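You operate a simulated robot arm through the tools that you are given. There is no shell and no other tool. Be economical: measure what you need, move in short steps, check, and stop when the job is done.

You are at the controls of a simulated two-armed robot. One attempt, no reset.

## Task
Pick up the green lettuce from the top of the seed test bench with one hand, pass it to the other hand and put it on the empties spot. Set down upright: lettuce.

Only the result counts: the job must be done as asked and must still hold three seconds after the hand-in. Knocking over, shifting, dropping, spilling or breaking anything else fails it.

## Robot
Two 7-joint arms with two-finger grippers on one trunk, on a base that drives. Base frame: it is fixed to the floor where the robot stands at the start and does not move with it; the origin is under the middle of the robot, x ahead of it, y to its left, z up; the surface under the hand at the start is at about z = 800. Units: mm, degrees, N and s.
The left shoulder is at the start at [-89, 182, 1452], the right one opposite. With the tool pointing down near the work surface each hand reaches from about 100 to 720 mm from the robot's upright axis, wherever it stands, measured 20 degrees to its own side. Places, roughly: empties spot (12x15 cm) [1580, 760, 840]. Payload 2.94 kg a hand.
The tool frame of a hand sits at the grasp point between the pads (the TCP): z along the fingers, y along the line on which they close. The tips reach 30 mm beyond it. The gripper opens to 138 mm. The gripper's body begins 109 mm behind the TCP.
Orientation is that of the tool frame in the base frame, as a unit quaternion [w, x, y, z]. With the fingers straight down and closing along the base's y, the tool's x points along the base's -x, its y along +y and its z along -z.

## Interface
- The arms move only by the tool nudge_tool. It takes "left_deltas", "right_deltas" or both (then of equal length, played together; a hand with none holds still); each is text: rows parted by semicolons, each of 7 numbers parted by spaces: the shift along the tool's x, y, z in mm, then the turn, a rotation vector about the tool's x, y, z in degrees, then the finger opening in mm, from 0 to 138. In form: x y z wx wy wz gripper; .... A call has 1 to 20 rows; each row is the pose to reach, as a shift and turn from the pose commanded when the call began, along the tool's axes at that moment. Rows are played at 5 a second. More than 50 mm and 8.6 degrees between two rows, or a gripper value outside its range, and nothing of the call is played. Where a pose cannot be reached the arm comes as near as it can. A force on the tool above 40 N (or 10 N above the force at the start of the call, whichever is more), or a blocked arm, ends the call early, and 0.2 s more pass. The fingers move at their own pace and stop on an object; they squeeze with about 34 N. The grip force told is the motor's: it shows also when the fingers shut on nothing. Time passes only in rows, and 0.2 s behind the last, so rows that repeat a pose let the fingers close. The reply holds the time, the measured pose of the TCP, the force on the tool along the base axes, the opening and the grip force, in the units named above and with some noise, with the torque about the TCP (base axes, N m) and any sound that the robot's microphone picked up, and new pictures: "views" is both (left out), scene, wrist or none (wrist: the cameras of the hands that moved).
- Cameras (640 x 400 px; columns grow to the right, rows downward): "scene" is now at [-99.8, 3.8, 1913.8]; the picture's right is [-0.11, -0.99, -0.00], its down [-0.81, 0.10, -0.57] and it looks along [0.57, -0.06, -0.82] (base axes); focal length 248 px, centre (320, 200). "left" rides on the left gripper at [71, -19, -146] in its tool frame; the picture's right is [0.26, 0.97, 0.00], its down [-0.85, 0.23, -0.47] and it looks along [-0.46, 0.12, 0.88] (tool axes); focal length 280 px, centre (320, 200). "right" rides on the right gripper at [71, 19, -146] in its tool frame; the picture's right is [-0.26, 0.97, 0.00], its down [-0.85, -0.23, -0.48] and it looks along [-0.46, -0.13, 0.88] (tool axes); focal length 280 px, centre (320, 200). There is no depth. A picture from a camera that has moved, and an enlarged one, comes with that camera's place and axes in the base frame and with its lens.
- lift_body(by): slides the trunk up (or, below 0, down) by that many mm; the arms and the scene camera ride with it, the base frame stays. It gives what a move gives, with no picture.
- base_move(legs): drives the robot by 1 to 6 legs, each [ahead, turn to the left] in mm and degrees, along the robot's own axes; the way and the turn of a leg run together, so that a leg with both is an arc; at most 1500 mm and 180 degrees a leg. The arms and the cameras ride along, it lands a little off, and it stops where it bumps. It gives what a move gives, and a new picture of the scene camera.
- turn_head(pan, tilt): turns the head with the scene camera to pan (to the left, within 120 degrees either way) and tilt (down, from -29 to 69), counted from straight ahead of the robot. It gives what a move gives, and a new picture of the scene camera.
- close_up(camera, box): a new picture of the part [left, top, right, bottom] of that camera's present view, enlarged. It takes no simulated time.
- hand_in(): hands the job in; it is judged then, once.

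Work in short steps. Places have to be worked out from the pictures, the camera data and where the tool is seen: move nearer, look again, correct. Check each grasp and each placing, and mend what went wrong. You have 120 turns and 260 pictures in all, those below and enlarged ones among them. Open the grippers and draw the arms clear of the work before you hand the job in, unless the task says otherwise; then end with one line.

The tools are called after "Call:" by a JSON object that holds its "api" and its "payload". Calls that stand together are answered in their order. nudge_tool: Moves the arms, as the interface text tells. Its arguments: {"type":"object","properties":{"left_deltas":{"type":"string"},"right_deltas":{"type":"string"},"views":{"type":"string","enum":["both","scene","wrist","none"]}},"required":[]} The other tools are called the same way: lift_body (by) slides the trunk up or down; base_move (legs) drives the base; turn_head (pan, tilt) turns the head that bears the scene camera; close_up (camera, box) takes an enlarged picture of a part of a camera's view; hand_in () hands the job in.

At the start:

```text
t: 0.0
left_eef_pos: [511.5, 73.8, 1143.3]
left_tcp_rot: [0.039, 0.072, 0.996, -0.024]
left_wrist_force: [-0.3, -0.4, -0.5]
left_ft_torque: [0.0, 0.0, 0.01]
left_finger_gap: 137.8
left_gripper_force: 0.1
right_eef_pos: [289.7, -117.4, 1095.6]
right_tcp_rot: [0.022, -0.024, 0.999, 0.035]
right_wrist_force: [-0.1, -0.5, -0.4]
right_ft_torque: [-0.01, -0.03, 0.02]
right_finger_gap: 137.9
right_gripper_force: 0.1
trunk travel left (down, up): [-615.0, 119.0]
robot x, y, heading: [-1.2, 1.2, -0.6]
head pan, tilt: [-6.1, 59.6]
```

scene: 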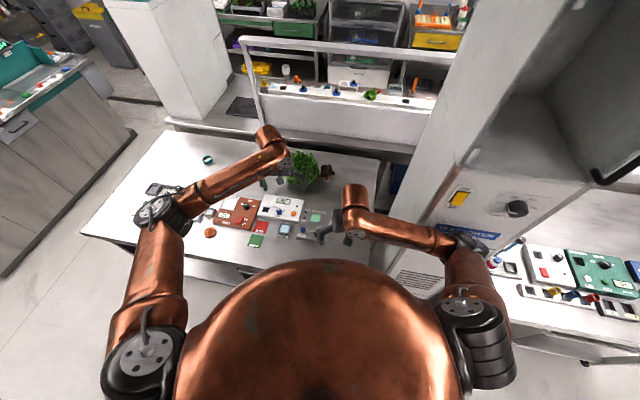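
right: 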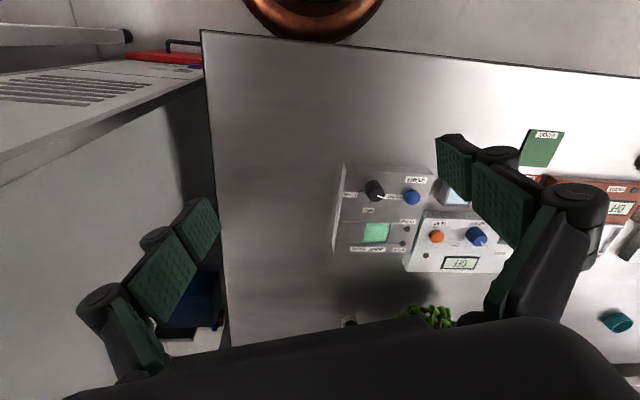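
left: 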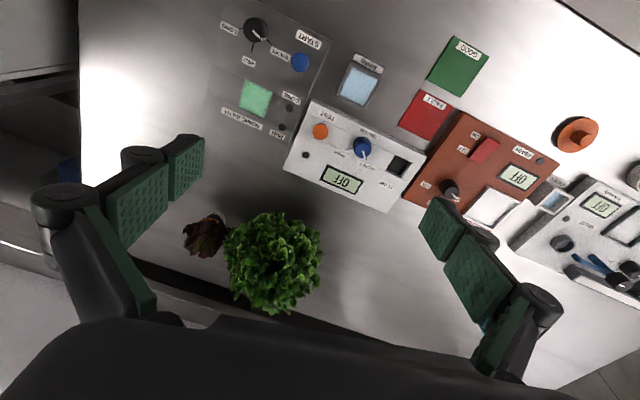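

I'll look closer at the lettuce and turn the head toward the empties spot.

Call:
{"api": "close_up", "payload": {"camera": "scene", "box": [220, 110, 400, 222]}}

Call:
{"api": "turn_head", "payload": {"pan": 28, "tilt": 30}}

```text
3.56 times, centred on (310, 166) of scene
camera zoom: at [-99.8, 3.8, 1913.8], right [-0.11, -0.99, 0.0], down [-0.81, 0.1, -0.57], along [0.57, -0.06, -0.82], focal length 882 px, centre (356, 321)
```

zoom: 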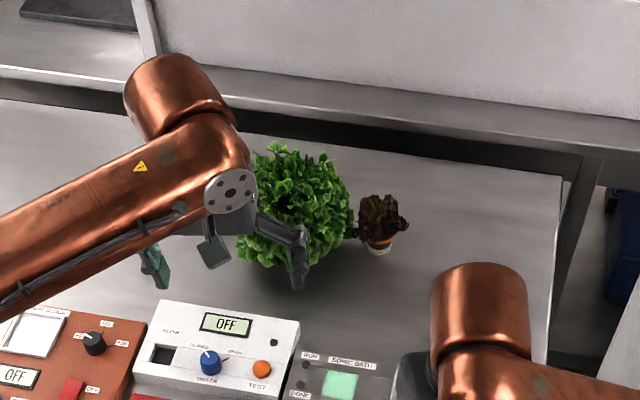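

```text
t: 1.0
left_eef_pos: [503.1, -14.8, 1141.8]
left_tcp_rot: [0.046, 0.159, 0.984, -0.061]
left_wrist_force: [-0.3, -0.1, 1.2]
left_ft_torque: [0.0, 0.0, -0.02]
left_finger_gap: 137.9
left_gripper_force: 0.1
right_eef_pos: [319.0, -89.2, 1101.4]
right_tcp_rot: [0.021, -0.064, 0.994, 0.081]
right_wrist_force: [0.8, 0.0, -1.1]
right_ft_torque: [0.03, 0.04, 0.0]
right_finger_gap: 137.9
right_gripper_force: 0.1
trunk travel left (down, up): [-615.0, 119.0]
robot x, y, heading: [-2.1, 1.3, -0.7]
head pan, tilt: [28.0, 30.0]
camera scene: at [-113.1, 49.9, 1956.9], right [0.46, -0.89, 0.04], down [-0.37, -0.23, -0.9], along [0.81, 0.4, -0.43], focal length 248 px, centre (320, 200)
```

scene: 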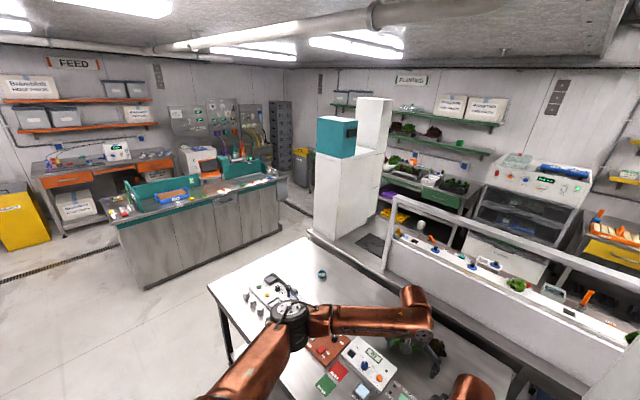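

Call:
{"api": "close_up", "payload": {"camera": "scene", "box": [260, 100, 480, 290]}}

Call:
{"api": "close_up", "payload": {"camera": "scene", "box": [200, 230, 520, 400]}}

Call:
{"api": "close_up", "payload": {"camera": "left", "box": [0, 0, 640, 400]}}

```text
2.11 times, centred on (370, 195) of scene
camera zoom: at [-113.1, 49.9, 1956.9], right [0.46, -0.89, 0.04], down [-0.37, -0.23, -0.9], along [0.81, 0.4, -0.43], focal length 522 px, centre (215, 210)
```

zoom: 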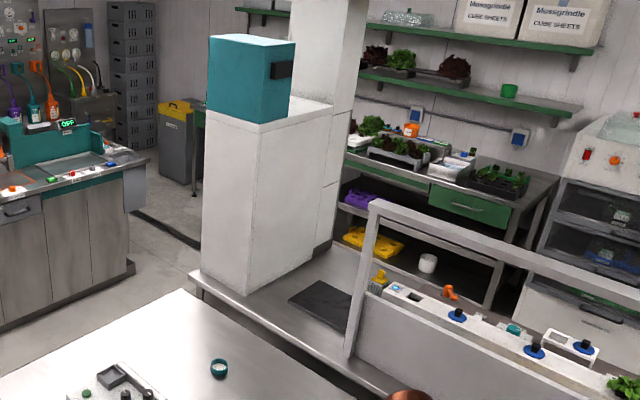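

```text
2.00 times, centred on (360, 315) of scene
camera zoom: at [-113.1, 49.9, 1956.9], right [0.46, -0.89, 0.04], down [-0.37, -0.23, -0.9], along [0.81, 0.4, -0.43], focal length 496 px, centre (240, -30)
```

zoom: 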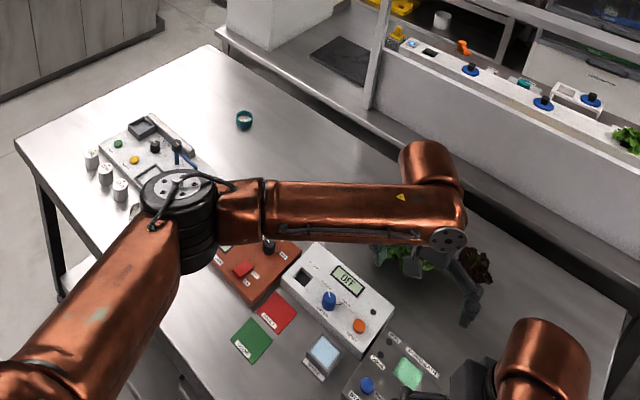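

```text
1.00 times, centred on (320, 200) of left (not enlarged: the box is as wide or as high as the picture)
camera zoom: at [420.1, 8.5, 1280.2], right [0.06, 0.99, -0.13], down [0.84, 0.02, 0.54], along [0.54, -0.14, -0.83], focal length 280 px, centre (320, 200)
```

zoom: 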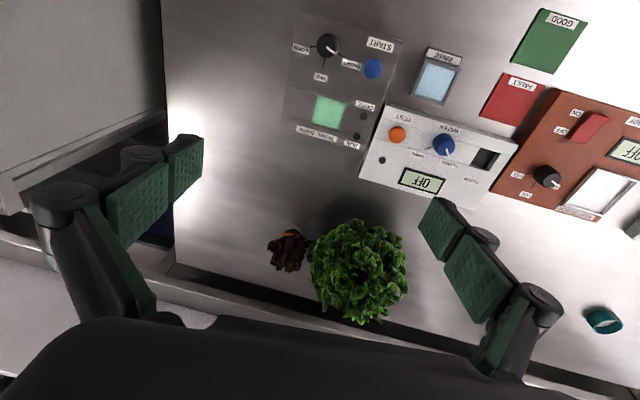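

Call:
{"api": "close_up", "payload": {"camera": "scene", "box": [300, 180, 380, 260]}}

Call:
{"api": "close_up", "payload": {"camera": "scene", "box": [480, 250, 640, 350]}}

Call:
{"api": "lift_body", "payload": {"by": 110}}

```text
5.00 times, centred on (340, 220) of scene
camera zoom: at [-113.1, 49.9, 1956.9], right [0.46, -0.89, 0.04], down [-0.37, -0.23, -0.9], along [0.81, 0.4, -0.43], focal length 1240 px, centre (220, 100)
```

zoom: 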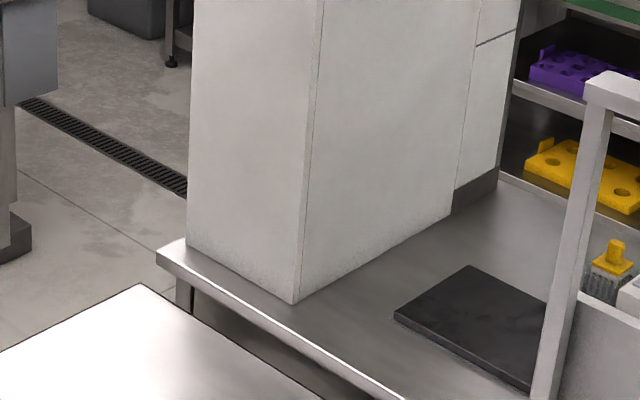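

```text
4.00 times, centred on (560, 300) of scene
camera zoom: at [-113.1, 49.9, 1956.9], right [0.46, -0.89, 0.04], down [-0.37, -0.23, -0.9], along [0.81, 0.4, -0.43], focal length 992 px, centre (-640, -200)
```

zoom: 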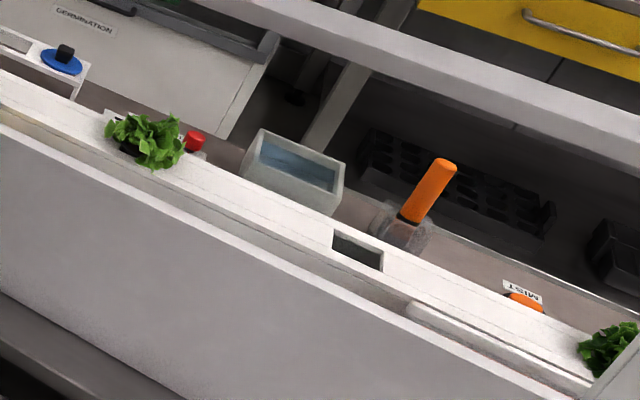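

```text
t: 1.3
left_eef_pos: [480.2, -112.9, 1153.9]
left_tcp_rot: [0.055, 0.245, 0.962, -0.111]
left_wrist_force: [2.6, 4.7, -0.4]
left_ft_torque: [-0.53, 0.27, -0.07]
left_finger_gap: 137.9
left_gripper_force: 0.0
right_eef_pos: [341.5, -48.1, 1119.6]
right_tcp_rot: [0.025, -0.118, 0.984, 0.134]
right_wrist_force: [-1.0, 1.7, 0.9]
right_ft_torque: [-0.11, -0.16, -0.01]
right_finger_gap: 137.8
right_gripper_force: 0.1
trunk travel left (down, up): [-617.0, 117.0]
robot x, y, heading: [1.3, 1.4, -1.3]
head pan, tilt: [28.0, 30.0]
stopped: the arm was blocked; the commanded pose is now the measured one
```

The arms drift toward each other and were blocked; I separate them gently to see whether commands hold.

Call:
{"api": "nudge_tool", "payload": {"left_deltas": "0 20 0 0 0 0 138;0 50 0 0 0 0 138;0 90 0 0 0 0 138", "right_deltas": "0 -20 0 0 0 0 138;0 -50 0 0 0 0 138;0 -90 0 0 0 0 138", "views": "scene"}}

```text
t: 1.7
left_eef_pos: [494.7, -150.4, 1176.3]
left_tcp_rot: [0.074, 0.288, 0.941, -0.158]
left_wrist_force: [134.9, 68.5, -127.9]
left_ft_torque: [-18.78, 6.7, -16.24]
left_finger_gap: 138.0
left_gripper_force: 0.2
right_eef_pos: [357.7, -2.8, 1124.8]
right_tcp_rot: [0.019, -0.174, 0.966, 0.192]
right_wrist_force: [-0.3, 0.7, -0.4]
right_ft_torque: [0.03, -0.05, -0.02]
right_finger_gap: 138.0
right_gripper_force: 0.0
trunk travel left (down, up): [-617.0, 117.0]
robot x, y, heading: [-0.5, 2.9, -1.4]
head pan, tilt: [28.0, 30.0]
stopped in row 1 (left hand): the arm was blocked; the commanded pose is now the measured one
camera scene: at [-154.2, 42.0, 1960.5], right [0.45, -0.89, 0.05], down [-0.35, -0.22, -0.91], along [0.82, 0.39, -0.41], focal length 248 px, centre (320, 200)
```

scene: 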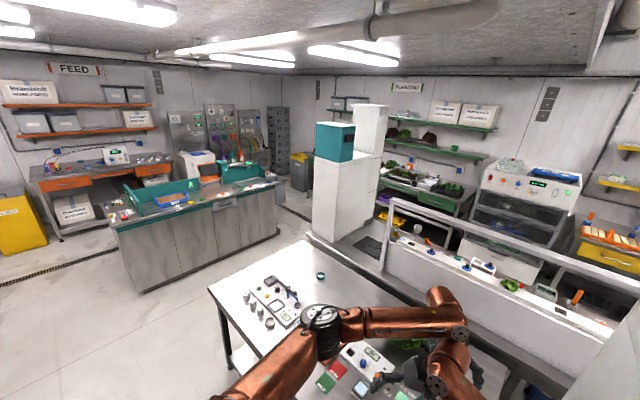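

Call:
{"api": "close_up", "payload": {"camera": "scene", "box": [300, 270, 540, 400]}}

Call:
{"api": "nudge_tool", "payload": {"right_deltas": "0 0 0 0 0 0 138", "views": "none"}}

```text
2.67 times, centred on (420, 335) of scene
camera zoom: at [-154.2, 42.0, 1960.5], right [0.45, -0.89, 0.05], down [-0.35, -0.22, -0.91], along [0.82, 0.39, -0.41], focal length 661 px, centre (53, -160)
```

zoom: 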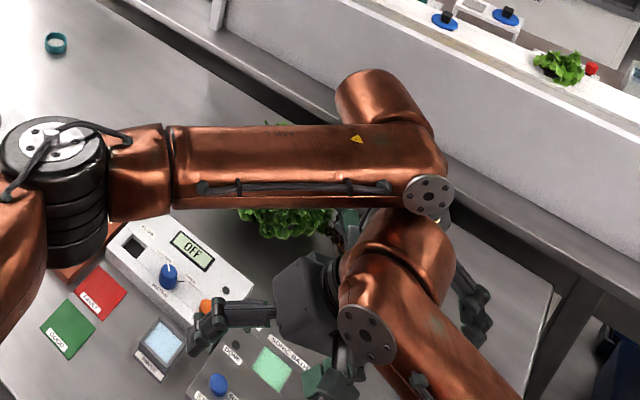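

```text
t: 2.0
left_eef_pos: [459.6, -238.0, 1232.9]
left_tcp_rot: [0.076, 0.347, 0.906, -0.231]
left_wrist_force: [0.9, 1.1, -0.2]
left_ft_torque: [-0.09, 0.23, -0.12]
left_finger_gap: 137.9
left_gripper_force: 0.1
right_eef_pos: [361.1, 69.7, 1143.5]
right_tcp_rot: [0.011, -0.239, 0.939, 0.245]
right_wrist_force: [1.9, -0.5, 0.1]
right_ft_torque: [0.08, 0.13, 0.04]
right_finger_gap: 138.2
right_gripper_force: 0.1
trunk travel left (down, up): [-617.0, 117.0]
robot x, y, heading: [-2.8, 2.6, -1.3]
head pan, tilt: [28.0, 30.0]
stopped in row 1 (left hand): the arm was blocked; the commanded pose is now the measured one
```

Arms creep inward with the pose lagging. I command both hands back outward, and watch whether they obey.

Call:
{"api": "nudge_tool", "payload": {"left_deltas": "10 10 -16 0 0 0 138;19 20 -33 0 0 0 138;38 40 -66 0 0 0 138;57 60 -99 0 0 0 138", "right_deltas": "0 0 0 0 0 0 138;0 0 0 0 0 0 138;0 0 0 0 0 0 138;0 0 0 0 0 0 138", "views": "scene"}}

```text
t: 2.3
left_eef_pos: [419.1, -325.2, 1254.7]
left_tcp_rot: [0.019, 0.424, 0.853, -0.303]
left_wrist_force: [-0.2, 2.9, -3.6]
left_ft_torque: [-0.58, 0.14, 0.09]
left_finger_gap: 138.7
left_gripper_force: 0.0
right_eef_pos: [388.9, 149.3, 1155.5]
right_tcp_rot: [-0.02, -0.303, 0.902, 0.307]
right_wrist_force: [-4.3, -0.2, 0.9]
right_ft_torque: [-0.01, -0.42, -0.24]
right_finger_gap: 137.7
right_gripper_force: 0.1
trunk travel left (down, up): [-617.0, 117.0]
robot x, y, heading: [-6.2, 1.5, -1.4]
head pan, tilt: [28.0, 30.0]
stopped in row 1 (left hand): the arm was blocked; the commanded pose is now the measured one
camera scene: at [-107.2, 51.3, 1960.2], right [0.45, -0.89, 0.04], down [-0.37, -0.23, -0.9], along [0.81, 0.39, -0.43], focal length 248 px, centre (320, 200)
```

scene: 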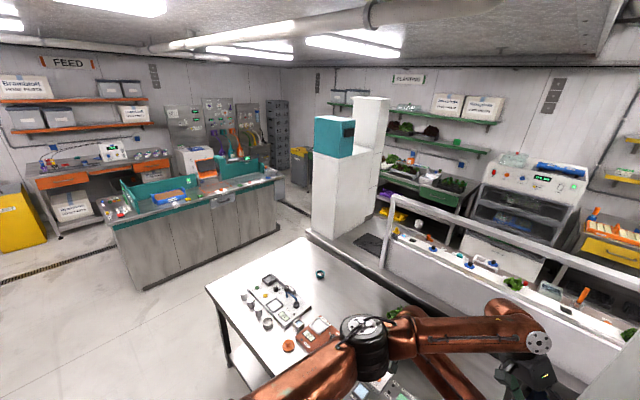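

Both arms still swing inward and each call ends at once. I'll try a zero-hold on both arms to see whether the motion dies out.

Call:
{"api": "nudge_tool", "payload": {"left_deltas": "0 0 0 0 0 0 138;0 0 0 0 0 0 138;0 0 0 0 0 0 138", "right_deltas": "0 0 0 0 0 0 138;0 0 0 0 0 0 138;0 0 0 0 0 0 138", "views": "none"}}

```text
t: 2.6
left_eef_pos: [621.3, -317.6, 1142.1]
left_tcp_rot: [-0.046, 0.388, 0.863, -0.32]
left_wrist_force: [22.5, 17.4, -5.5]
left_ft_torque: [-1.94, 2.32, -0.41]
left_finger_gap: 139.0
left_gripper_force: 0.6
right_eef_pos: [585.1, 110.5, 1052.2]
right_tcp_rot: [-0.087, -0.254, 0.911, 0.312]
right_wrist_force: [2.9, -15.2, -2.7]
right_ft_torque: [1.74, 0.41, -0.64]
right_finger_gap: 138.1
right_gripper_force: 0.1
trunk travel left (down, up): [-617.0, 117.0]
robot x, y, heading: [-4.1, 2.5, -1.5]
head pan, tilt: [28.0, 30.0]
stopped in row 1 (left hand): the arm was blocked; the commanded pose is now the measured one
```

Call:
{"api": "turn_head", "payload": {"pan": -6, "tilt": 50}}

```text
t: 3.6
left_eef_pos: [711.3, -231.4, 1025.7]
left_tcp_rot: [-0.022, 0.303, 0.912, -0.276]
left_wrist_force: [-11.6, -25.3, 40.9]
left_ft_torque: [8.25, 0.3, 1.58]
left_finger_gap: 137.8
left_gripper_force: 0.0
right_eef_pos: [580.3, 48.4, 961.8]
right_tcp_rot: [-0.117, -0.193, 0.94, 0.254]
right_wrist_force: [-2.0, -24.3, 4.2]
right_ft_torque: [2.72, -0.29, -1.24]
right_finger_gap: 138.1
right_gripper_force: 0.1
trunk travel left (down, up): [-617.0, 117.0]
robot x, y, heading: [-19.9, 14.5, -0.9]
head pan, tilt: [-6.0, 50.0]
camera scene: at [285.2, 4.5, 1916.4], right [-0.12, -0.99, 0.01], down [-0.84, 0.1, -0.54], along [0.53, -0.08, -0.84], focal length 248 px, centre (320, 200)
```

scene: 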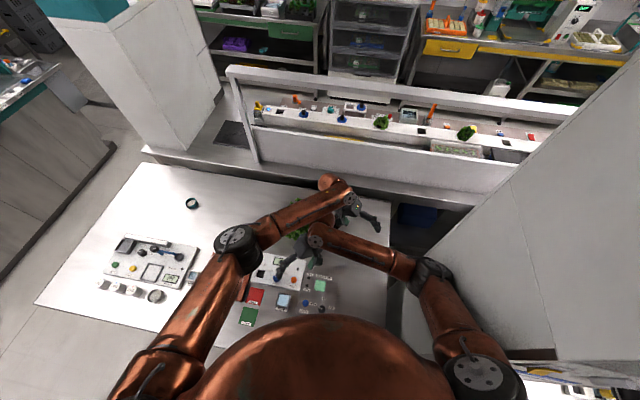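

The robot seems to have rocked forward (camera moved ~400 mm) with arms crossed and touching. I lift the left hand first, slowly.

Call:
{"api": "nudge_tool", "payload": {"left_deltas": "-1 -5 -9 0 0 0 138;-2 -10 -17 0 0 0 138;-4 -15 -25 0 0 0 138;-5 -21 -34 0 0 0 138;-5 -21 -34 0 0 0 138", "views": "scene"}}

```text
t: 4.0
left_eef_pos: [750.1, 28.0, 936.5]
left_tcp_rot: [0.027, 0.196, 0.959, -0.205]
left_wrist_force: [12.2, 11.1, -7.1]
left_ft_torque: [-1.64, 1.39, -0.66]
left_finger_gap: 137.6
left_gripper_force: 0.1
right_eef_pos: [571.4, 61.6, 953.6]
right_tcp_rot: [-0.08, -0.153, 0.972, 0.159]
right_wrist_force: [3.0, 5.8, 9.2]
right_ft_torque: [-1.04, 0.12, 0.23]
right_finger_gap: 137.6
right_gripper_force: 0.3
trunk travel left (down, up): [-617.0, 117.0]
robot x, y, heading: [13.7, 19.2, 7.6]
head pan, tilt: [-6.0, 50.0]
stopped in row 1 (left hand): the arm was blocked; the commanded pose is now the measured one
camera scene: at [252.3, 147.6, 1917.8], right [0.03, -1.0, 0.07], down [-0.82, -0.06, -0.56], along [0.57, -0.04, -0.82], focal length 248 px, centre (320, 200)
```

scene: 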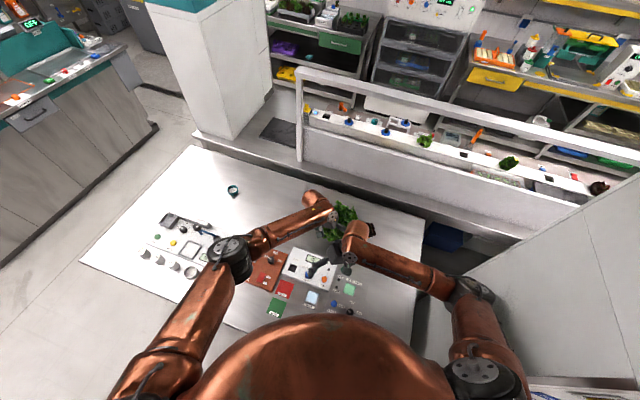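

The whole body is rocking, so poses lag. I'll let time pass with a tiny head move and see whether it settles.

Call:
{"api": "turn_head", "payload": {"pan": -4, "tilt": 50}}

```text
t: 4.6
left_eef_pos: [643.1, -212.0, 1142.4]
left_tcp_rot: [0.12, 0.486, 0.857, -0.123]
left_wrist_force: [59.1, -16.2, 21.8]
left_ft_torque: [1.64, 7.47, -1.48]
left_finger_gap: 136.5
left_gripper_force: 0.1
right_eef_pos: [549.0, 70.5, 1008.9]
right_tcp_rot: [-0.05, -0.177, 0.958, 0.221]
right_wrist_force: [-1.2, 6.0, 8.6]
right_ft_torque: [-0.96, -0.36, 0.01]
right_finger_gap: 137.6
right_gripper_force: 0.1
trunk travel left (down, up): [-617.0, 117.0]
robot x, y, heading: [23.2, 37.4, 12.9]
head pan, tilt: [-4.0, 50.0]
camera scene: at [193.6, 164.0, 1922.2], right [0.16, -0.99, 0.05], down [-0.79, -0.16, -0.59], along [0.59, 0.05, -0.81], focal length 248 px, centre (320, 200)
```

scene: 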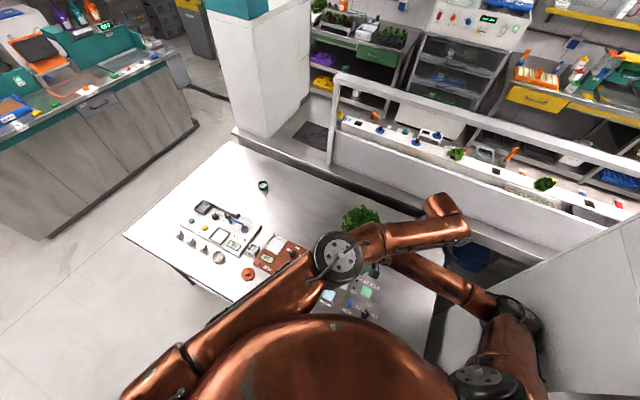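

Arms swing and body gets turned, maybe by contact with the right cabinet. I back away from the bench to have free space.

Call:
{"api": "base_move", "payload": {"legs": [[-300, 0]]}}

```text
t: 5.3
left_eef_pos: [776.3, -198.6, 1332.4]
left_tcp_rot: [0.395, 0.362, 0.753, -0.382]
left_wrist_force: [32.0, 14.5, 29.6]
left_ft_torque: [1.13, 2.07, -4.57]
left_finger_gap: 137.8
left_gripper_force: 0.5
right_eef_pos: [738.7, 137.4, 1124.8]
right_tcp_rot: [0.156, -0.267, 0.93, 0.196]
right_wrist_force: [-12.7, -8.6, -25.4]
right_ft_torque: [2.2, -1.75, -0.45]
right_finger_gap: 137.9
right_gripper_force: 0.1
trunk travel left (down, up): [-617.0, 117.0]
robot x, y, heading: [37.3, 109.4, 32.2]
head pan, tilt: [-4.0, 50.0]
stopped in leg 1: the robot was blocked; the commanded pose is now the measured one
camera scene: at [379.2, 318.5, 1908.7], right [0.47, -0.88, 0.01], down [-0.76, -0.41, -0.5], along [0.44, 0.22, -0.87], focal length 248 px, centre (320, 200)
```

scene: 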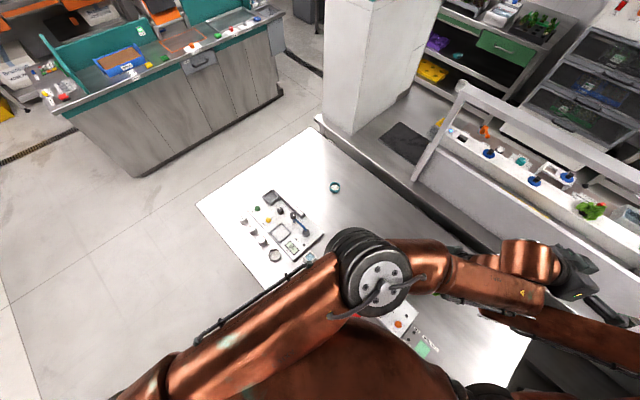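

Call:
{"api": "nudge_tool", "payload": {"left_deltas": "0 0 0 0 0 0 138", "right_deltas": "0 0 0 0 0 0 138", "views": "both"}}

```text
t: 5.6
left_eef_pos: [795.7, -132.4, 1369.5]
left_tcp_rot: [0.477, 0.512, 0.689, -0.191]
left_wrist_force: [438.0, -410.6, -126.5]
left_ft_torque: [-14.74, -12.29, -23.81]
left_finger_gap: 138.0
left_gripper_force: 0.1
right_eef_pos: [813.4, 180.8, 1181.7]
right_tcp_rot: [0.286, -0.367, 0.877, 0.124]
right_wrist_force: [3.1, -4.9, 4.9]
right_ft_torque: [0.09, 0.55, 0.47]
right_finger_gap: 137.3
right_gripper_force: 0.0
trunk travel left (down, up): [-617.0, 117.0]
robot x, y, heading: [42.7, 127.3, 38.0]
head pan, tilt: [-4.0, 50.0]
stopped in row 1 (left hand): the force on the tool passed its limit at 521 N (the readings are from after the stop); the commanded pose is now the measured one
camera scene: at [379.9, 382.1, 1905.0], right [0.56, -0.83, 0.01], down [-0.72, -0.49, -0.49], along [0.41, 0.26, -0.87], focal length 248 px, centre (320, 200)
camera right: at [699.4, 90.9, 1255.8], right [-0.54, 0.83, 0.16], down [0.45, 0.12, 0.88], along [0.71, 0.55, -0.44], focal length 280 px, centre (320, 200)
camera left: at [708.5, 4.8, 1373.8], right [0.85, 0.53, -0.01], down [0.0, 0.01, 1.0], along [0.53, -0.85, 0.01], focal length 280 px, centre (320, 200)
```

scene: 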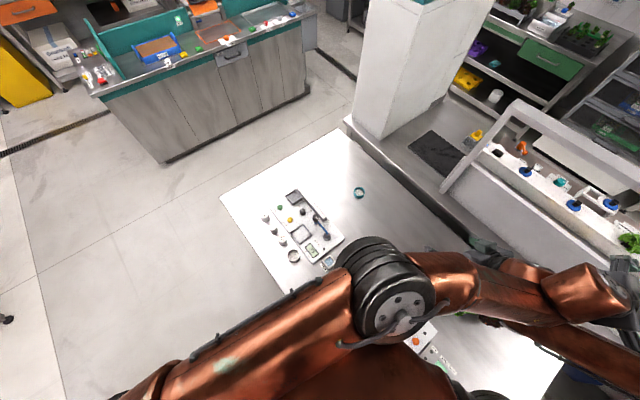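
right: 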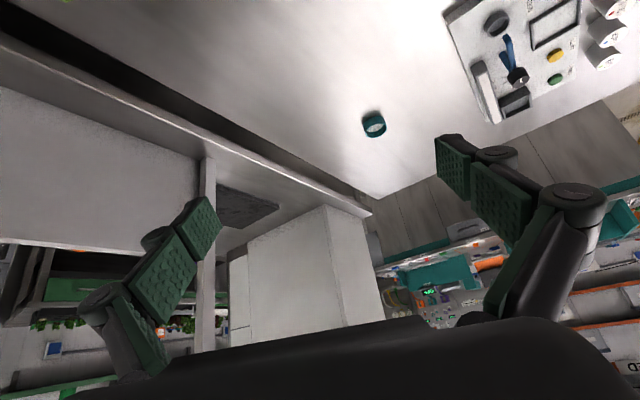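
left: 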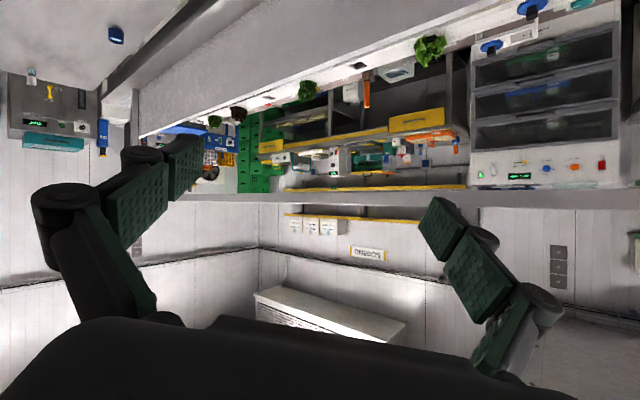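

Base heading is now 38° while the hands lie to the robot's right. I turn the base back right to re-centre.

Call:
{"api": "base_move", "payload": {"legs": [[0, -20]]}}

```text
t: 6.3
left_eef_pos: [533.4, -263.6, 1435.5]
left_tcp_rot: [0.484, 0.622, 0.604, -0.118]
left_wrist_force: [-15.3, -25.7, 38.1]
left_ft_torque: [5.56, 0.09, 2.54]
left_finger_gap: 137.8
left_gripper_force: 0.0
right_eef_pos: [737.9, 87.3, 1344.7]
right_tcp_rot: [0.564, -0.372, 0.719, 0.165]
right_wrist_force: [0.7, -3.6, 0.2]
right_ft_torque: [0.08, -0.02, 0.16]
right_finger_gap: 137.7
right_gripper_force: 0.1
trunk travel left (down, up): [-617.0, 117.0]
robot x, y, heading: [39.8, 145.6, 44.8]
head pan, tilt: [-4.0, 50.0]
stopped in leg 1: the force on the tool passed its limit at 913 N (the readings are from after the stop); the commanded pose is now the measured one
camera scene: at [191.5, 320.0, 1918.8], right [0.65, -0.76, 0.02], down [-0.61, -0.54, -0.57], along [0.44, 0.36, -0.82], focal length 248 px, centre (320, 200)
```

scene: 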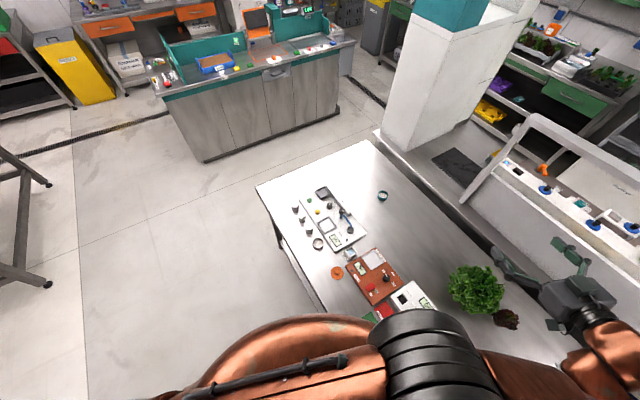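

Call:
{"api": "turn_head", "payload": {"pan": -60, "tilt": 60}}

```text
t: 7.5
left_eef_pos: [591.6, -219.8, 1420.5]
left_tcp_rot: [0.476, 0.597, 0.641, -0.077]
left_wrist_force: [-14.3, 207.6, 145.3]
left_ft_torque: [18.51, 13.98, -15.67]
left_finger_gap: 132.1
left_gripper_force: 0.2
right_eef_pos: [747.1, 107.1, 1342.9]
right_tcp_rot: [0.553, -0.399, 0.713, 0.164]
right_wrist_force: [6.0, -2.5, -6.7]
right_ft_torque: [0.83, -0.22, 0.84]
right_finger_gap: 137.8
right_gripper_force: 0.1
trunk travel left (down, up): [-617.0, 117.0]
robot x, y, heading: [44.2, 148.0, 42.5]
head pan, tilt: [-60.0, 60.0]
camera scene: at [218.1, 247.0, 1912.1], right [-0.29, -0.95, 0.08], down [-0.86, 0.22, -0.46], along [0.42, -0.21, -0.88], focal length 248 px, centre (320, 200)
```

scene: 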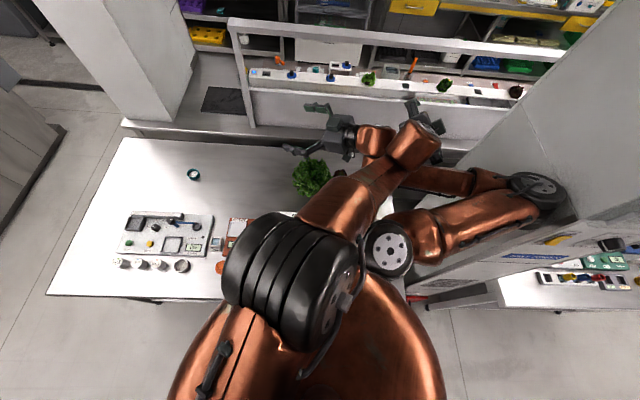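

Things are calmer now. Left forearm lies over the right arm, loaded; I move the left hand up and toward +y to relieve it.

Call:
{"api": "nudge_tool", "payload": {"left_deltas": "0 15 -24 0 0 0 138;0 30 -48 0 0 0 138;0 45 -72 0 0 0 138;0 60 -96 0 0 0 138", "views": "scene"}}

```text
t: 7.8
left_eef_pos: [570.3, -254.9, 1437.3]
left_tcp_rot: [0.474, 0.495, 0.716, -0.135]
left_wrist_force: [-9.6, 14.4, 35.5]
left_ft_torque: [4.85, 3.37, 0.04]
left_finger_gap: 137.7
left_gripper_force: 0.1
right_eef_pos: [740.8, 97.5, 1411.7]
right_tcp_rot: [0.645, -0.422, 0.623, 0.136]
right_wrist_force: [0.2, -0.7, 0.4]
right_ft_torque: [-0.01, 0.0, 0.04]
right_finger_gap: 137.9
right_gripper_force: 0.1
trunk travel left (down, up): [-617.0, 117.0]
robot x, y, heading: [43.5, 148.1, 42.9]
head pan, tilt: [-60.0, 60.0]
stopped in row 1 (right hand): the arm was blocked; the commanded pose is now the measured one
camera scene: at [235.6, 253.0, 1911.2], right [-0.29, -0.95, 0.09], down [-0.86, 0.22, -0.45], along [0.41, -0.21, -0.89], focal length 248 px, centre (320, 200)
```

scene: 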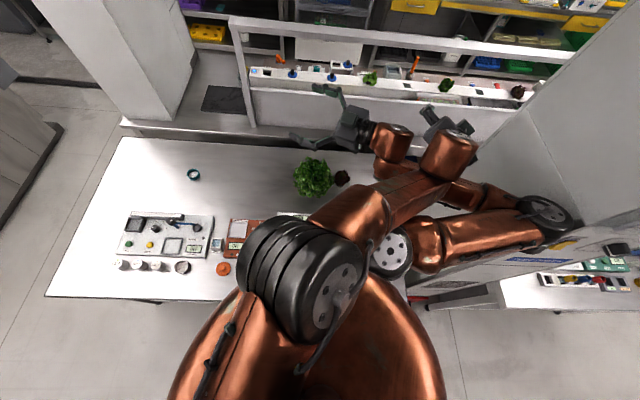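

Call:
{"api": "nudge_tool", "payload": {"left_deltas": "-36 12 -23 0 0 0 138;-72 24 -46 0 0 0 138;-108 36 -69 0 0 0 138", "right_deltas": "37 15 5 0 0 0 138;74 30 10 0 0 0 138;110 45 16 0 0 0 138", "views": "scene"}}

```text
t: 8.2
left_eef_pos: [572.5, -254.0, 1475.5]
left_tcp_rot: [0.471, 0.406, 0.766, -0.162]
left_wrist_force: [0.1, 0.8, -0.8]
left_ft_torque: [-0.07, 0.09, -0.1]
left_finger_gap: 138.1
left_gripper_force: 0.0
right_eef_pos: [692.3, 94.5, 1444.0]
right_tcp_rot: [0.674, -0.485, 0.548, 0.1]
right_wrist_force: [-0.4, 1.8, 0.7]
right_ft_torque: [-0.06, 0.02, -0.09]
right_finger_gap: 137.8
right_gripper_force: 0.0
trunk travel left (down, up): [-617.0, 117.0]
robot x, y, heading: [43.6, 151.3, 43.0]
head pan, tilt: [-60.0, 60.0]
stopped in row 1 (left hand): the arm was blocked; the commanded pose is now the measured one
camera scene: at [246.0, 262.0, 1910.9], right [-0.29, -0.95, 0.1], down [-0.87, 0.22, -0.45], along [0.41, -0.21, -0.89], focal length 248 px, centre (320, 200)
```

scene: 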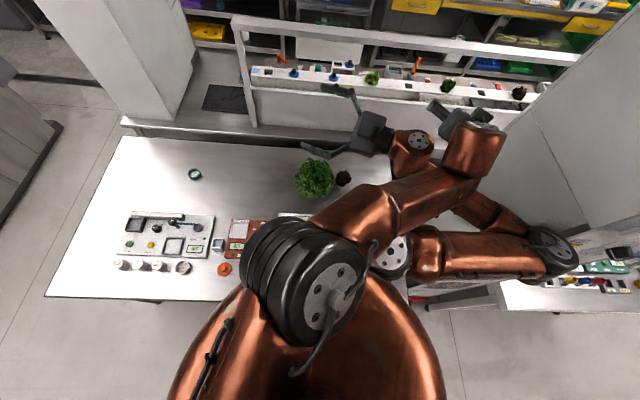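

Hands are now load-free. I look behind-left for obstacles while letting a second pass.

Call:
{"api": "turn_head", "payload": {"pan": -110, "tilt": 55}}

```text
t: 9.4
left_eef_pos: [496.3, -313.4, 1480.8]
left_tcp_rot: [0.494, 0.467, 0.724, -0.122]
left_wrist_force: [-3.6, -0.1, -9.6]
left_ft_torque: [-0.81, -0.91, 0.33]
left_finger_gap: 138.1
left_gripper_force: 0.1
right_eef_pos: [631.0, 30.7, 1440.4]
right_tcp_rot: [0.702, -0.407, 0.566, 0.145]
right_wrist_force: [-26.9, 29.9, 10.1]
right_ft_torque: [-0.71, 1.35, -4.73]
right_finger_gap: 137.9
right_gripper_force: 0.3
trunk travel left (down, up): [-617.0, 117.0]
robot x, y, heading: [44.3, 147.8, 43.2]
head pan, tilt: [-110.0, 55.0]
camera scene: at [100.5, 141.2, 1918.5], right [-0.92, -0.39, 0.04], down [-0.33, 0.73, -0.59], along [0.21, -0.56, -0.8], focal length 248 px, centre (320, 200)
```

scene: 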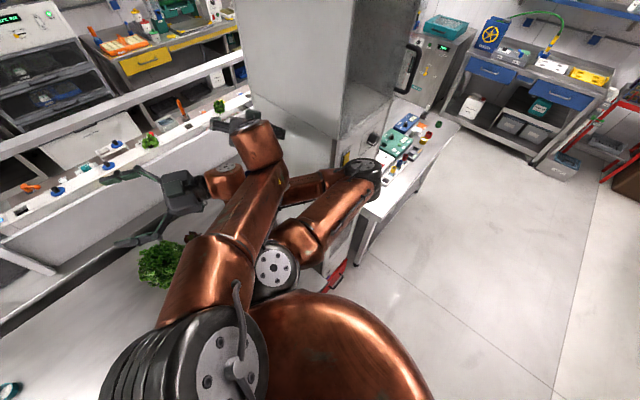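

Space behind is clear. The body rocks back and forth. I raise the left hand and lower the right one together, to free the crossing.

Call:
{"api": "nudge_tool", "payload": {"left_deltas": "-37 13 -22 0 0 0 138;-74 26 -44 0 0 0 138;-111 38 -65 0 0 0 138;-140 48 -82 0 0 0 138", "views": "scene"}}

```text
t: 9.7
left_eef_pos: [478.0, -348.2, 1479.2]
left_tcp_rot: [0.477, 0.449, 0.743, -0.133]
left_wrist_force: [3.5, -7.5, 4.8]
left_ft_torque: [0.96, 0.74, 0.09]
left_finger_gap: 137.3
left_gripper_force: 0.0
right_eef_pos: [602.9, -25.9, 1461.2]
right_tcp_rot: [0.746, -0.376, 0.529, 0.151]
right_wrist_force: [-3.3, 5.6, 5.1]
right_ft_torque: [-0.07, 0.38, -0.85]
right_finger_gap: 137.7
right_gripper_force: 0.1
trunk travel left (down, up): [-617.0, 117.0]
robot x, y, heading: [42.5, 147.6, 43.1]
head pan, tilt: [-110.0, 55.0]
stopped in row 1 (right hand): the arm was blocked; the commanded pose is now the measured one
camera scene: at [92.9, 103.6, 1915.4], right [-0.92, -0.39, 0.02], down [-0.33, 0.74, -0.58], along [0.21, -0.54, -0.81], focal length 248 px, centre (320, 200)
```

scene: 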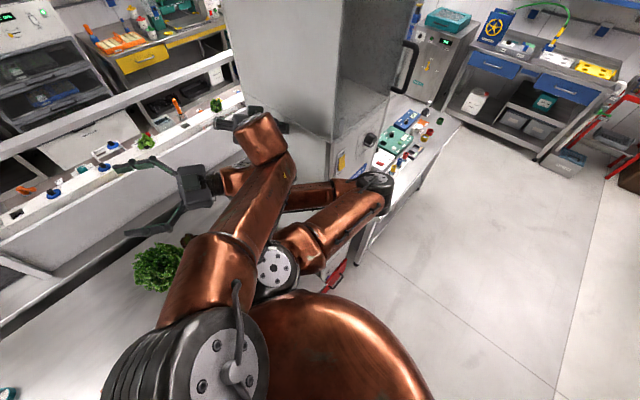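

The body sway makes the arm hold fail. I let more time pass with a long head sweep so the sway can die out.

Call:
{"api": "turn_head", "payload": {"pan": 100, "tilt": 45}}

```text
t: 12.7
left_eef_pos: [447.2, -321.9, 1512.6]
left_tcp_rot: [0.503, 0.448, 0.727, -0.134]
left_wrist_force: [0.8, -0.2, -0.8]
left_ft_torque: [-0.03, 0.02, 0.02]
left_finger_gap: 138.1
left_gripper_force: 0.0
right_eef_pos: [592.4, -18.1, 1446.7]
right_tcp_rot: [0.717, -0.393, 0.558, 0.143]
right_wrist_force: [-0.5, 0.5, -0.4]
right_ft_torque: [-0.01, 0.02, -0.02]
right_finger_gap: 137.9
right_gripper_force: 0.1
trunk travel left (down, up): [-617.0, 117.0]
robot x, y, heading: [40.7, 151.0, 43.1]
head pan, tilt: [100.0, 45.0]
camera scene: at [-87.4, 234.7, 1924.4], right [0.6, 0.8, 0.0], down [0.58, -0.44, -0.68], along [-0.54, 0.41, -0.73], focal length 248 px, centre (320, 200)
```

scene: 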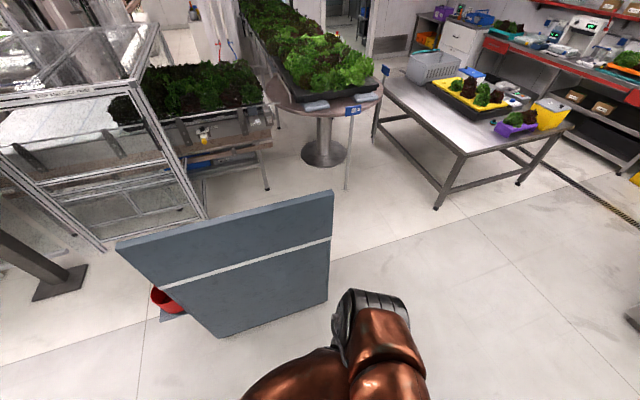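

Forces are now near zero on both hands, so it has settled. I raise the left hand in small steps.

Call:
{"api": "nudge_tool", "payload": {"left_deltas": "-13 4 -7 0 0 0 138;-26 8 -14 0 0 0 138;-38 12 -21 0 0 0 138;-51 15 -28 0 0 0 138", "views": "none"}}

```text
t: 13.1
left_eef_pos: [443.8, -280.4, 1565.4]
left_tcp_rot: [0.513, 0.395, 0.741, -0.177]
left_wrist_force: [-1.7, 2.1, 2.1]
left_ft_torque: [-0.04, 0.0, -0.05]
left_finger_gap: 137.8
left_gripper_force: 0.2
left hand out of reach, approached as far as the arm can: row 1
right_eef_pos: [606.6, -18.6, 1442.1]
right_tcp_rot: [0.717, -0.394, 0.555, 0.151]
right_wrist_force: [1.8, 0.0, -0.1]
right_ft_torque: [0.03, -0.01, 0.16]
right_finger_gap: 137.6
right_gripper_force: 0.0
trunk travel left (down, up): [-617.0, 117.0]
robot x, y, heading: [45.1, 149.4, 42.9]
head pan, tilt: [100.0, 45.0]
stopped in row 1 (right hand): the arm was blocked; the commanded pose is now the measured one
```

Left hand rose clear. The right arm still reads blocked—likely its elbow against the cabinet—so I back the base off a bit.

Call:
{"api": "base_move", "payload": {"legs": [[-150, 0]]}}

Call:
{"api": "turn_head", "payload": {"pan": -50, "tilt": 60}}

```text
t: 13.8
left_eef_pos: [442.7, -202.7, 1663.9]
left_tcp_rot: [0.456, 0.317, 0.798, -0.233]
left_wrist_force: [-8.9, 11.4, 21.8]
left_ft_torque: [1.32, 1.24, 0.07]
left_finger_gap: 137.3
left_gripper_force: 0.0
right_eef_pos: [628.6, -2.2, 1434.6]
right_tcp_rot: [0.72, -0.405, 0.499, 0.264]
right_wrist_force: [2.8, 3.4, -3.4]
right_ft_torque: [0.32, -0.19, 0.04]
right_finger_gap: 137.3
right_gripper_force: 0.1
trunk travel left (down, up): [-617.0, 117.0]
robot x, y, heading: [38.1, 145.6, 43.8]
head pan, tilt: [100.0, 45.0]
stopped in leg 1: the robot was blocked; the commanded pose is now the measured one
camera scene: at [-140.2, 298.8, 1920.3], right [0.59, 0.8, -0.02], down [0.6, -0.46, -0.65], along [-0.53, 0.38, -0.76], focal length 248 px, centre (320, 200)
```

scene: 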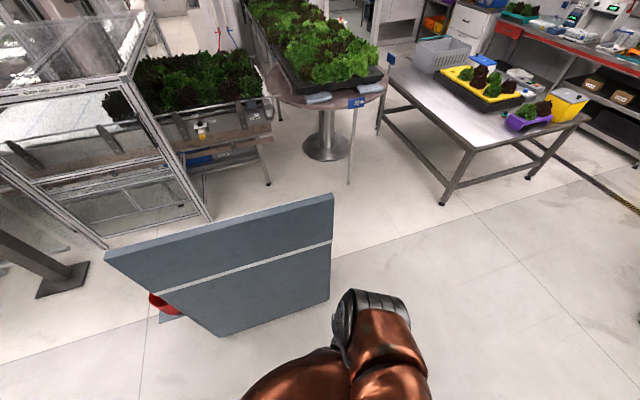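

```text
t: 16.1
left_eef_pos: [599.8, -233.2, 1611.4]
left_tcp_rot: [0.433, 0.247, 0.818, -0.288]
left_wrist_force: [-0.9, 0.7, -2.0]
left_ft_torque: [-0.22, -0.22, 0.08]
left_finger_gap: 137.7
left_gripper_force: 0.0
right_eef_pos: [691.2, -77.7, 1390.3]
right_tcp_rot: [0.712, -0.367, 0.564, 0.203]
right_wrist_force: [-6.0, 3.0, -3.4]
right_ft_torque: [0.61, -0.27, -1.13]
right_finger_gap: 137.8
right_gripper_force: 0.0
trunk travel left (down, up): [-617.0, 117.0]
robot x, y, heading: [35.1, 149.7, 43.0]
head pan, tilt: [-50.0, 60.0]
camera scene: at [181.0, 240.7, 1910.7], right [-0.12, -0.99, 0.06], down [-0.88, 0.08, -0.46], along [0.45, -0.11, -0.88], focal length 248 px, centre (320, 200)
```

scene: 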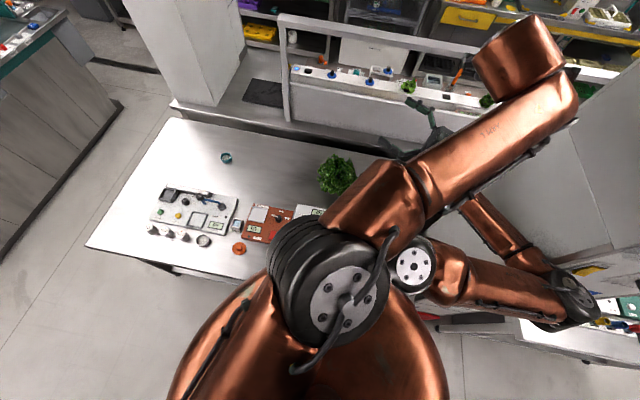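

Left is now well above the right arm and unloaded. I sweep the left hand toward +y.

Call:
{"api": "nudge_tool", "payload": {"left_deltas": "7 32 -31 0 0 0 138;14 64 -62 0 0 0 138;21 96 -93 0 0 0 138;28 128 -124 0 0 0 138", "views": "none"}}

```text
t: 16.5
left_eef_pos: [600.0, -248.0, 1572.5]
left_tcp_rot: [0.394, 0.214, 0.84, -0.305]
left_wrist_force: [1.2, -4.6, -1.6]
left_ft_torque: [0.19, -0.04, 0.26]
left_finger_gap: 137.7
left_gripper_force: 0.0
right_eef_pos: [660.6, -135.1, 1405.4]
right_tcp_rot: [0.738, -0.35, 0.548, 0.179]
right_wrist_force: [4.1, -6.2, 1.3]
right_ft_torque: [-0.23, 0.02, 0.63]
right_finger_gap: 137.8
right_gripper_force: 0.1
trunk travel left (down, up): [-617.0, 117.0]
robot x, y, heading: [36.1, 150.7, 43.1]
head pan, tilt: [-50.0, 60.0]
stopped in row 1 (left hand): the arm was blocked; the commanded pose is now the measured one
```

Call:
{"api": "nudge_tool", "payload": {"left_deltas": "-11 22 -37 0 0 0 138;-22 44 -74 0 0 0 138;-33 66 -111 0 0 0 138;-44 88 -148 0 0 0 138", "views": "none"}}

```text
t: 16.8
left_eef_pos: [598.1, -230.7, 1565.7]
left_tcp_rot: [0.36, 0.164, 0.854, -0.338]
left_wrist_force: [0.1, 0.3, 0.5]
left_ft_torque: [-0.05, 0.02, -0.05]
left_finger_gap: 138.1
left_gripper_force: 0.1
right_eef_pos: [622.9, -192.7, 1413.6]
right_tcp_rot: [0.762, -0.31, 0.553, 0.134]
right_wrist_force: [-1.9, -1.6, 0.4]
right_ft_torque: [-0.01, 0.07, -0.06]
right_finger_gap: 138.0
right_gripper_force: 0.1
trunk travel left (down, up): [-617.0, 117.0]
robot x, y, heading: [38.3, 152.1, 43.2]
head pan, tilt: [-50.0, 60.0]
stopped in row 1 (right hand): the arm was blocked; the commanded pose is now the measured one
```

Call:
{"api": "nudge_tool", "payload": {"left_deltas": "-6 27 -36 0 0 0 138;-12 54 -72 0 0 0 138;-18 81 -108 0 0 0 138;-24 108 -144 0 0 0 138", "views": "scene"}}

```text
t: 17.1
left_eef_pos: [677.8, -119.8, 1581.7]
left_tcp_rot: [0.342, 0.033, 0.86, -0.378]
left_wrist_force: [3.4, 3.6, 6.4]
left_ft_torque: [0.25, 0.59, -0.55]
left_finger_gap: 137.8
left_gripper_force: 0.1
right_eef_pos: [634.3, -191.7, 1434.6]
right_tcp_rot: [0.784, -0.273, 0.546, 0.109]
right_wrist_force: [-7.8, -5.2, -3.6]
right_ft_torque: [0.09, -0.04, -0.04]
right_finger_gap: 138.0
right_gripper_force: 0.1
trunk travel left (down, up): [-617.0, 117.0]
robot x, y, heading: [44.9, 148.6, 52.4]
head pan, tilt: [-50.0, 60.0]
stopped in row 1 (left hand): the arm was blocked; the commanded pose is now the measured one
camera scene: at [281.4, 368.6, 1904.1], right [0.05, -0.99, 0.12], down [-0.91, -0.09, -0.41], along [0.42, -0.09, -0.91], focal length 248 px, centre (320, 200)
```

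scene: 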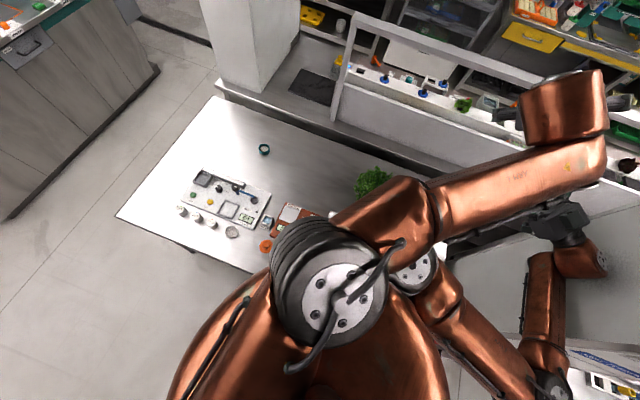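

Call:
{"api": "nudge_tool", "payload": {"left_deltas": "4 26 -38 0 0 0 138;8 52 -76 0 0 0 138;12 78 -114 0 0 0 138;16 104 -152 0 0 0 138", "views": "none"}}

```text
t: 17.5
left_eef_pos: [659.1, -37.1, 1681.6]
left_tcp_rot: [0.361, -0.122, 0.806, -0.453]
left_wrist_force: [0.3, 4.5, -0.3]
left_ft_torque: [-0.23, 0.03, -0.46]
left_finger_gap: 137.7
left_gripper_force: 0.1
right_eef_pos: [608.0, -156.8, 1497.3]
right_tcp_rot: [0.829, -0.312, 0.418, 0.202]
right_wrist_force: [5.1, 5.7, -2.0]
right_ft_torque: [0.57, -0.46, 0.09]
right_finger_gap: 136.8
right_gripper_force: 0.1
trunk travel left (down, up): [-617.0, 117.0]
robot x, y, heading: [72.5, 181.4, 68.3]
head pan, tilt: [-50.0, 60.0]
stopped in row 1 (left hand): the arm was blocked; the commanded pose is now the measured one
```

Call:
{"api": "turn_head", "payload": {"pan": -70, "tilt": 55}}

```text
t: 18.3
left_eef_pos: [690.3, -59.6, 1658.4]
left_tcp_rot: [0.344, -0.118, 0.819, -0.444]
left_wrist_force: [0.2, -0.1, -0.6]
left_ft_torque: [0.0, 0.0, -0.04]
left_finger_gap: 137.8
left_gripper_force: 0.0
right_eef_pos: [608.6, -192.1, 1484.1]
right_tcp_rot: [0.823, -0.294, 0.455, 0.173]
right_wrist_force: [-0.4, 0.2, 0.2]
right_ft_torque: [-0.04, -0.03, 0.03]
right_finger_gap: 138.0
right_gripper_force: 0.2
trunk travel left (down, up): [-617.0, 117.0]
robot x, y, heading: [65.9, 162.3, 62.3]
head pan, tilt: [-70.0, 55.0]
camera scene: at [232.8, 344.6, 1917.1], right [-0.13, -0.98, 0.12], down [-0.84, 0.05, -0.53], along [0.52, -0.17, -0.84], focal length 248 px, centre (320, 200)
```

scene: 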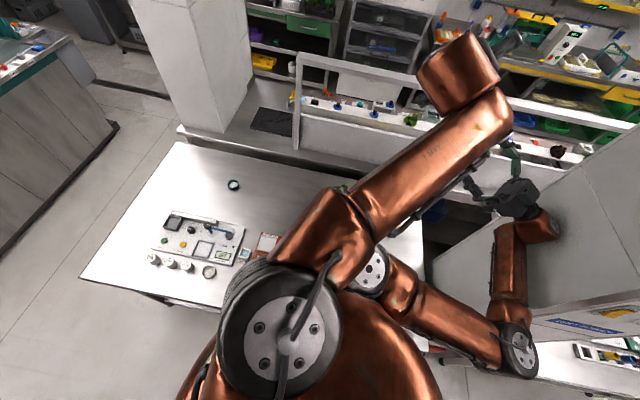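

Arms look uncrossed and forces are zero. I hold one call to see whether it is quiet now.

Call:
{"api": "nudge_tool", "payload": {"left_deltas": "0 0 0 0 0 0 138;0 0 0 0 0 0 138", "right_deltas": "0 0 0 0 0 0 138;0 0 0 0 0 0 138", "views": "none"}}

```text
t: 18.6
left_eef_pos: [729.3, 52.9, 1703.4]
left_tcp_rot: [0.326, -0.249, 0.751, -0.517]
left_wrist_force: [-2.3, 0.9, 2.9]
left_ft_torque: [0.15, 0.2, 0.02]
left_finger_gap: 137.7
left_gripper_force: 0.1
right_eef_pos: [619.9, -156.4, 1521.6]
right_tcp_rot: [0.835, -0.299, 0.385, 0.255]
right_wrist_force: [-2.8, 1.8, 2.0]
right_ft_torque: [-0.05, 0.23, -0.31]
right_finger_gap: 137.7
right_gripper_force: 0.1
trunk travel left (down, up): [-617.0, 117.0]
robot x, y, heading: [66.3, 176.6, 65.9]
head pan, tilt: [-70.0, 55.0]
stopped in row 1 (left hand): the arm was blocked; the commanded pose is now the measured one
```

Call:
{"api": "turn_head", "payload": {"pan": -30, "tilt": 55}}

Call:
{"api": "turn_head", "payload": {"pan": -60, "tilt": 30}}

```text
t: 19.7
left_eef_pos: [729.3, 9.5, 1714.0]
left_tcp_rot: [0.307, -0.232, 0.748, -0.541]
left_wrist_force: [1.4, 1.6, -0.9]
left_ft_torque: [-0.07, -0.05, -0.26]
left_finger_gap: 137.8
left_gripper_force: 0.1
right_eef_pos: [616.5, -193.0, 1519.1]
right_tcp_rot: [0.838, -0.292, 0.396, 0.236]
right_wrist_force: [0.5, -0.1, 0.1]
right_ft_torque: [-0.05, -0.02, 0.08]
right_finger_gap: 138.2
right_gripper_force: 0.0
trunk travel left (down, up): [-617.0, 117.0]
robot x, y, heading: [61.9, 166.2, 64.7]
head pan, tilt: [-30.0, 55.0]
camera scene: at [228.0, 429.9, 1909.8], right [0.57, -0.82, 0.07], down [-0.71, -0.53, -0.47], along [0.42, 0.22, -0.88], focal length 248 px, centre (320, 200)
```

scene: 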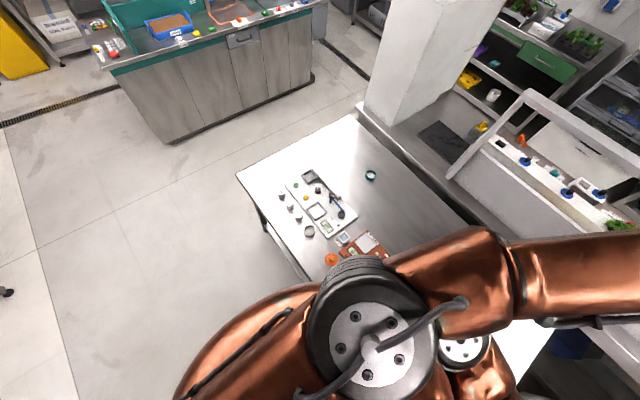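

```text
t: 20.6
left_eef_pos: [722.2, 8.3, 1712.3]
left_tcp_rot: [0.316, -0.23, 0.752, -0.531]
left_wrist_force: [0.5, 0.3, -0.6]
left_ft_torque: [-0.03, -0.03, -0.07]
left_finger_gap: 138.1
left_gripper_force: 0.1
right_eef_pos: [612.1, -189.5, 1519.6]
right_tcp_rot: [0.836, -0.295, 0.393, 0.242]
right_wrist_force: [0.6, 0.0, 0.7]
right_ft_torque: [-0.02, -0.02, 0.02]
right_finger_gap: 138.2
right_gripper_force: 0.0
trunk travel left (down, up): [-617.0, 117.0]
robot x, y, heading: [62.8, 169.7, 64.6]
head pan, tilt: [-60.0, 30.0]
camera scene: at [247.5, 393.6, 1949.0], right [0.08, -0.99, 0.12], down [-0.55, -0.14, -0.83], along [0.83, 0.0, -0.55], focal length 248 px, centre (320, 200)
```

scene: 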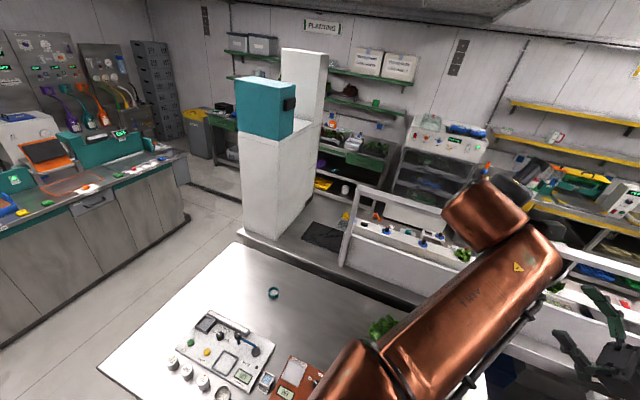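

The robot is now at rest. I test one tiny single-row nudge of the left hand to learn how it answers.

Call:
{"api": "nudge_tool", "payload": {"left_deltas": "0 0 -5 0 0 0 138", "views": "none"}}

```text
t: 21.0
left_eef_pos: [759.9, 129.0, 1754.3]
left_tcp_rot: [0.324, -0.338, 0.664, -0.582]
left_wrist_force: [-0.4, 1.6, 2.2]
left_ft_torque: [0.13, 0.23, -0.1]
left_finger_gap: 137.7
left_gripper_force: 0.0
right_eef_pos: [642.4, -152.7, 1542.9]
right_tcp_rot: [0.822, -0.295, 0.315, 0.372]
right_wrist_force: [1.5, 3.3, 0.0]
right_ft_torque: [0.19, -0.06, 0.0]
right_finger_gap: 137.4
right_gripper_force: 0.0
trunk travel left (down, up): [-617.0, 117.0]
robot x, y, heading: [64.3, 188.8, 69.6]
head pan, tilt: [-60.0, 30.0]
stopped in row 1 (left hand): the arm was blocked; the commanded pose is now the measured one
```

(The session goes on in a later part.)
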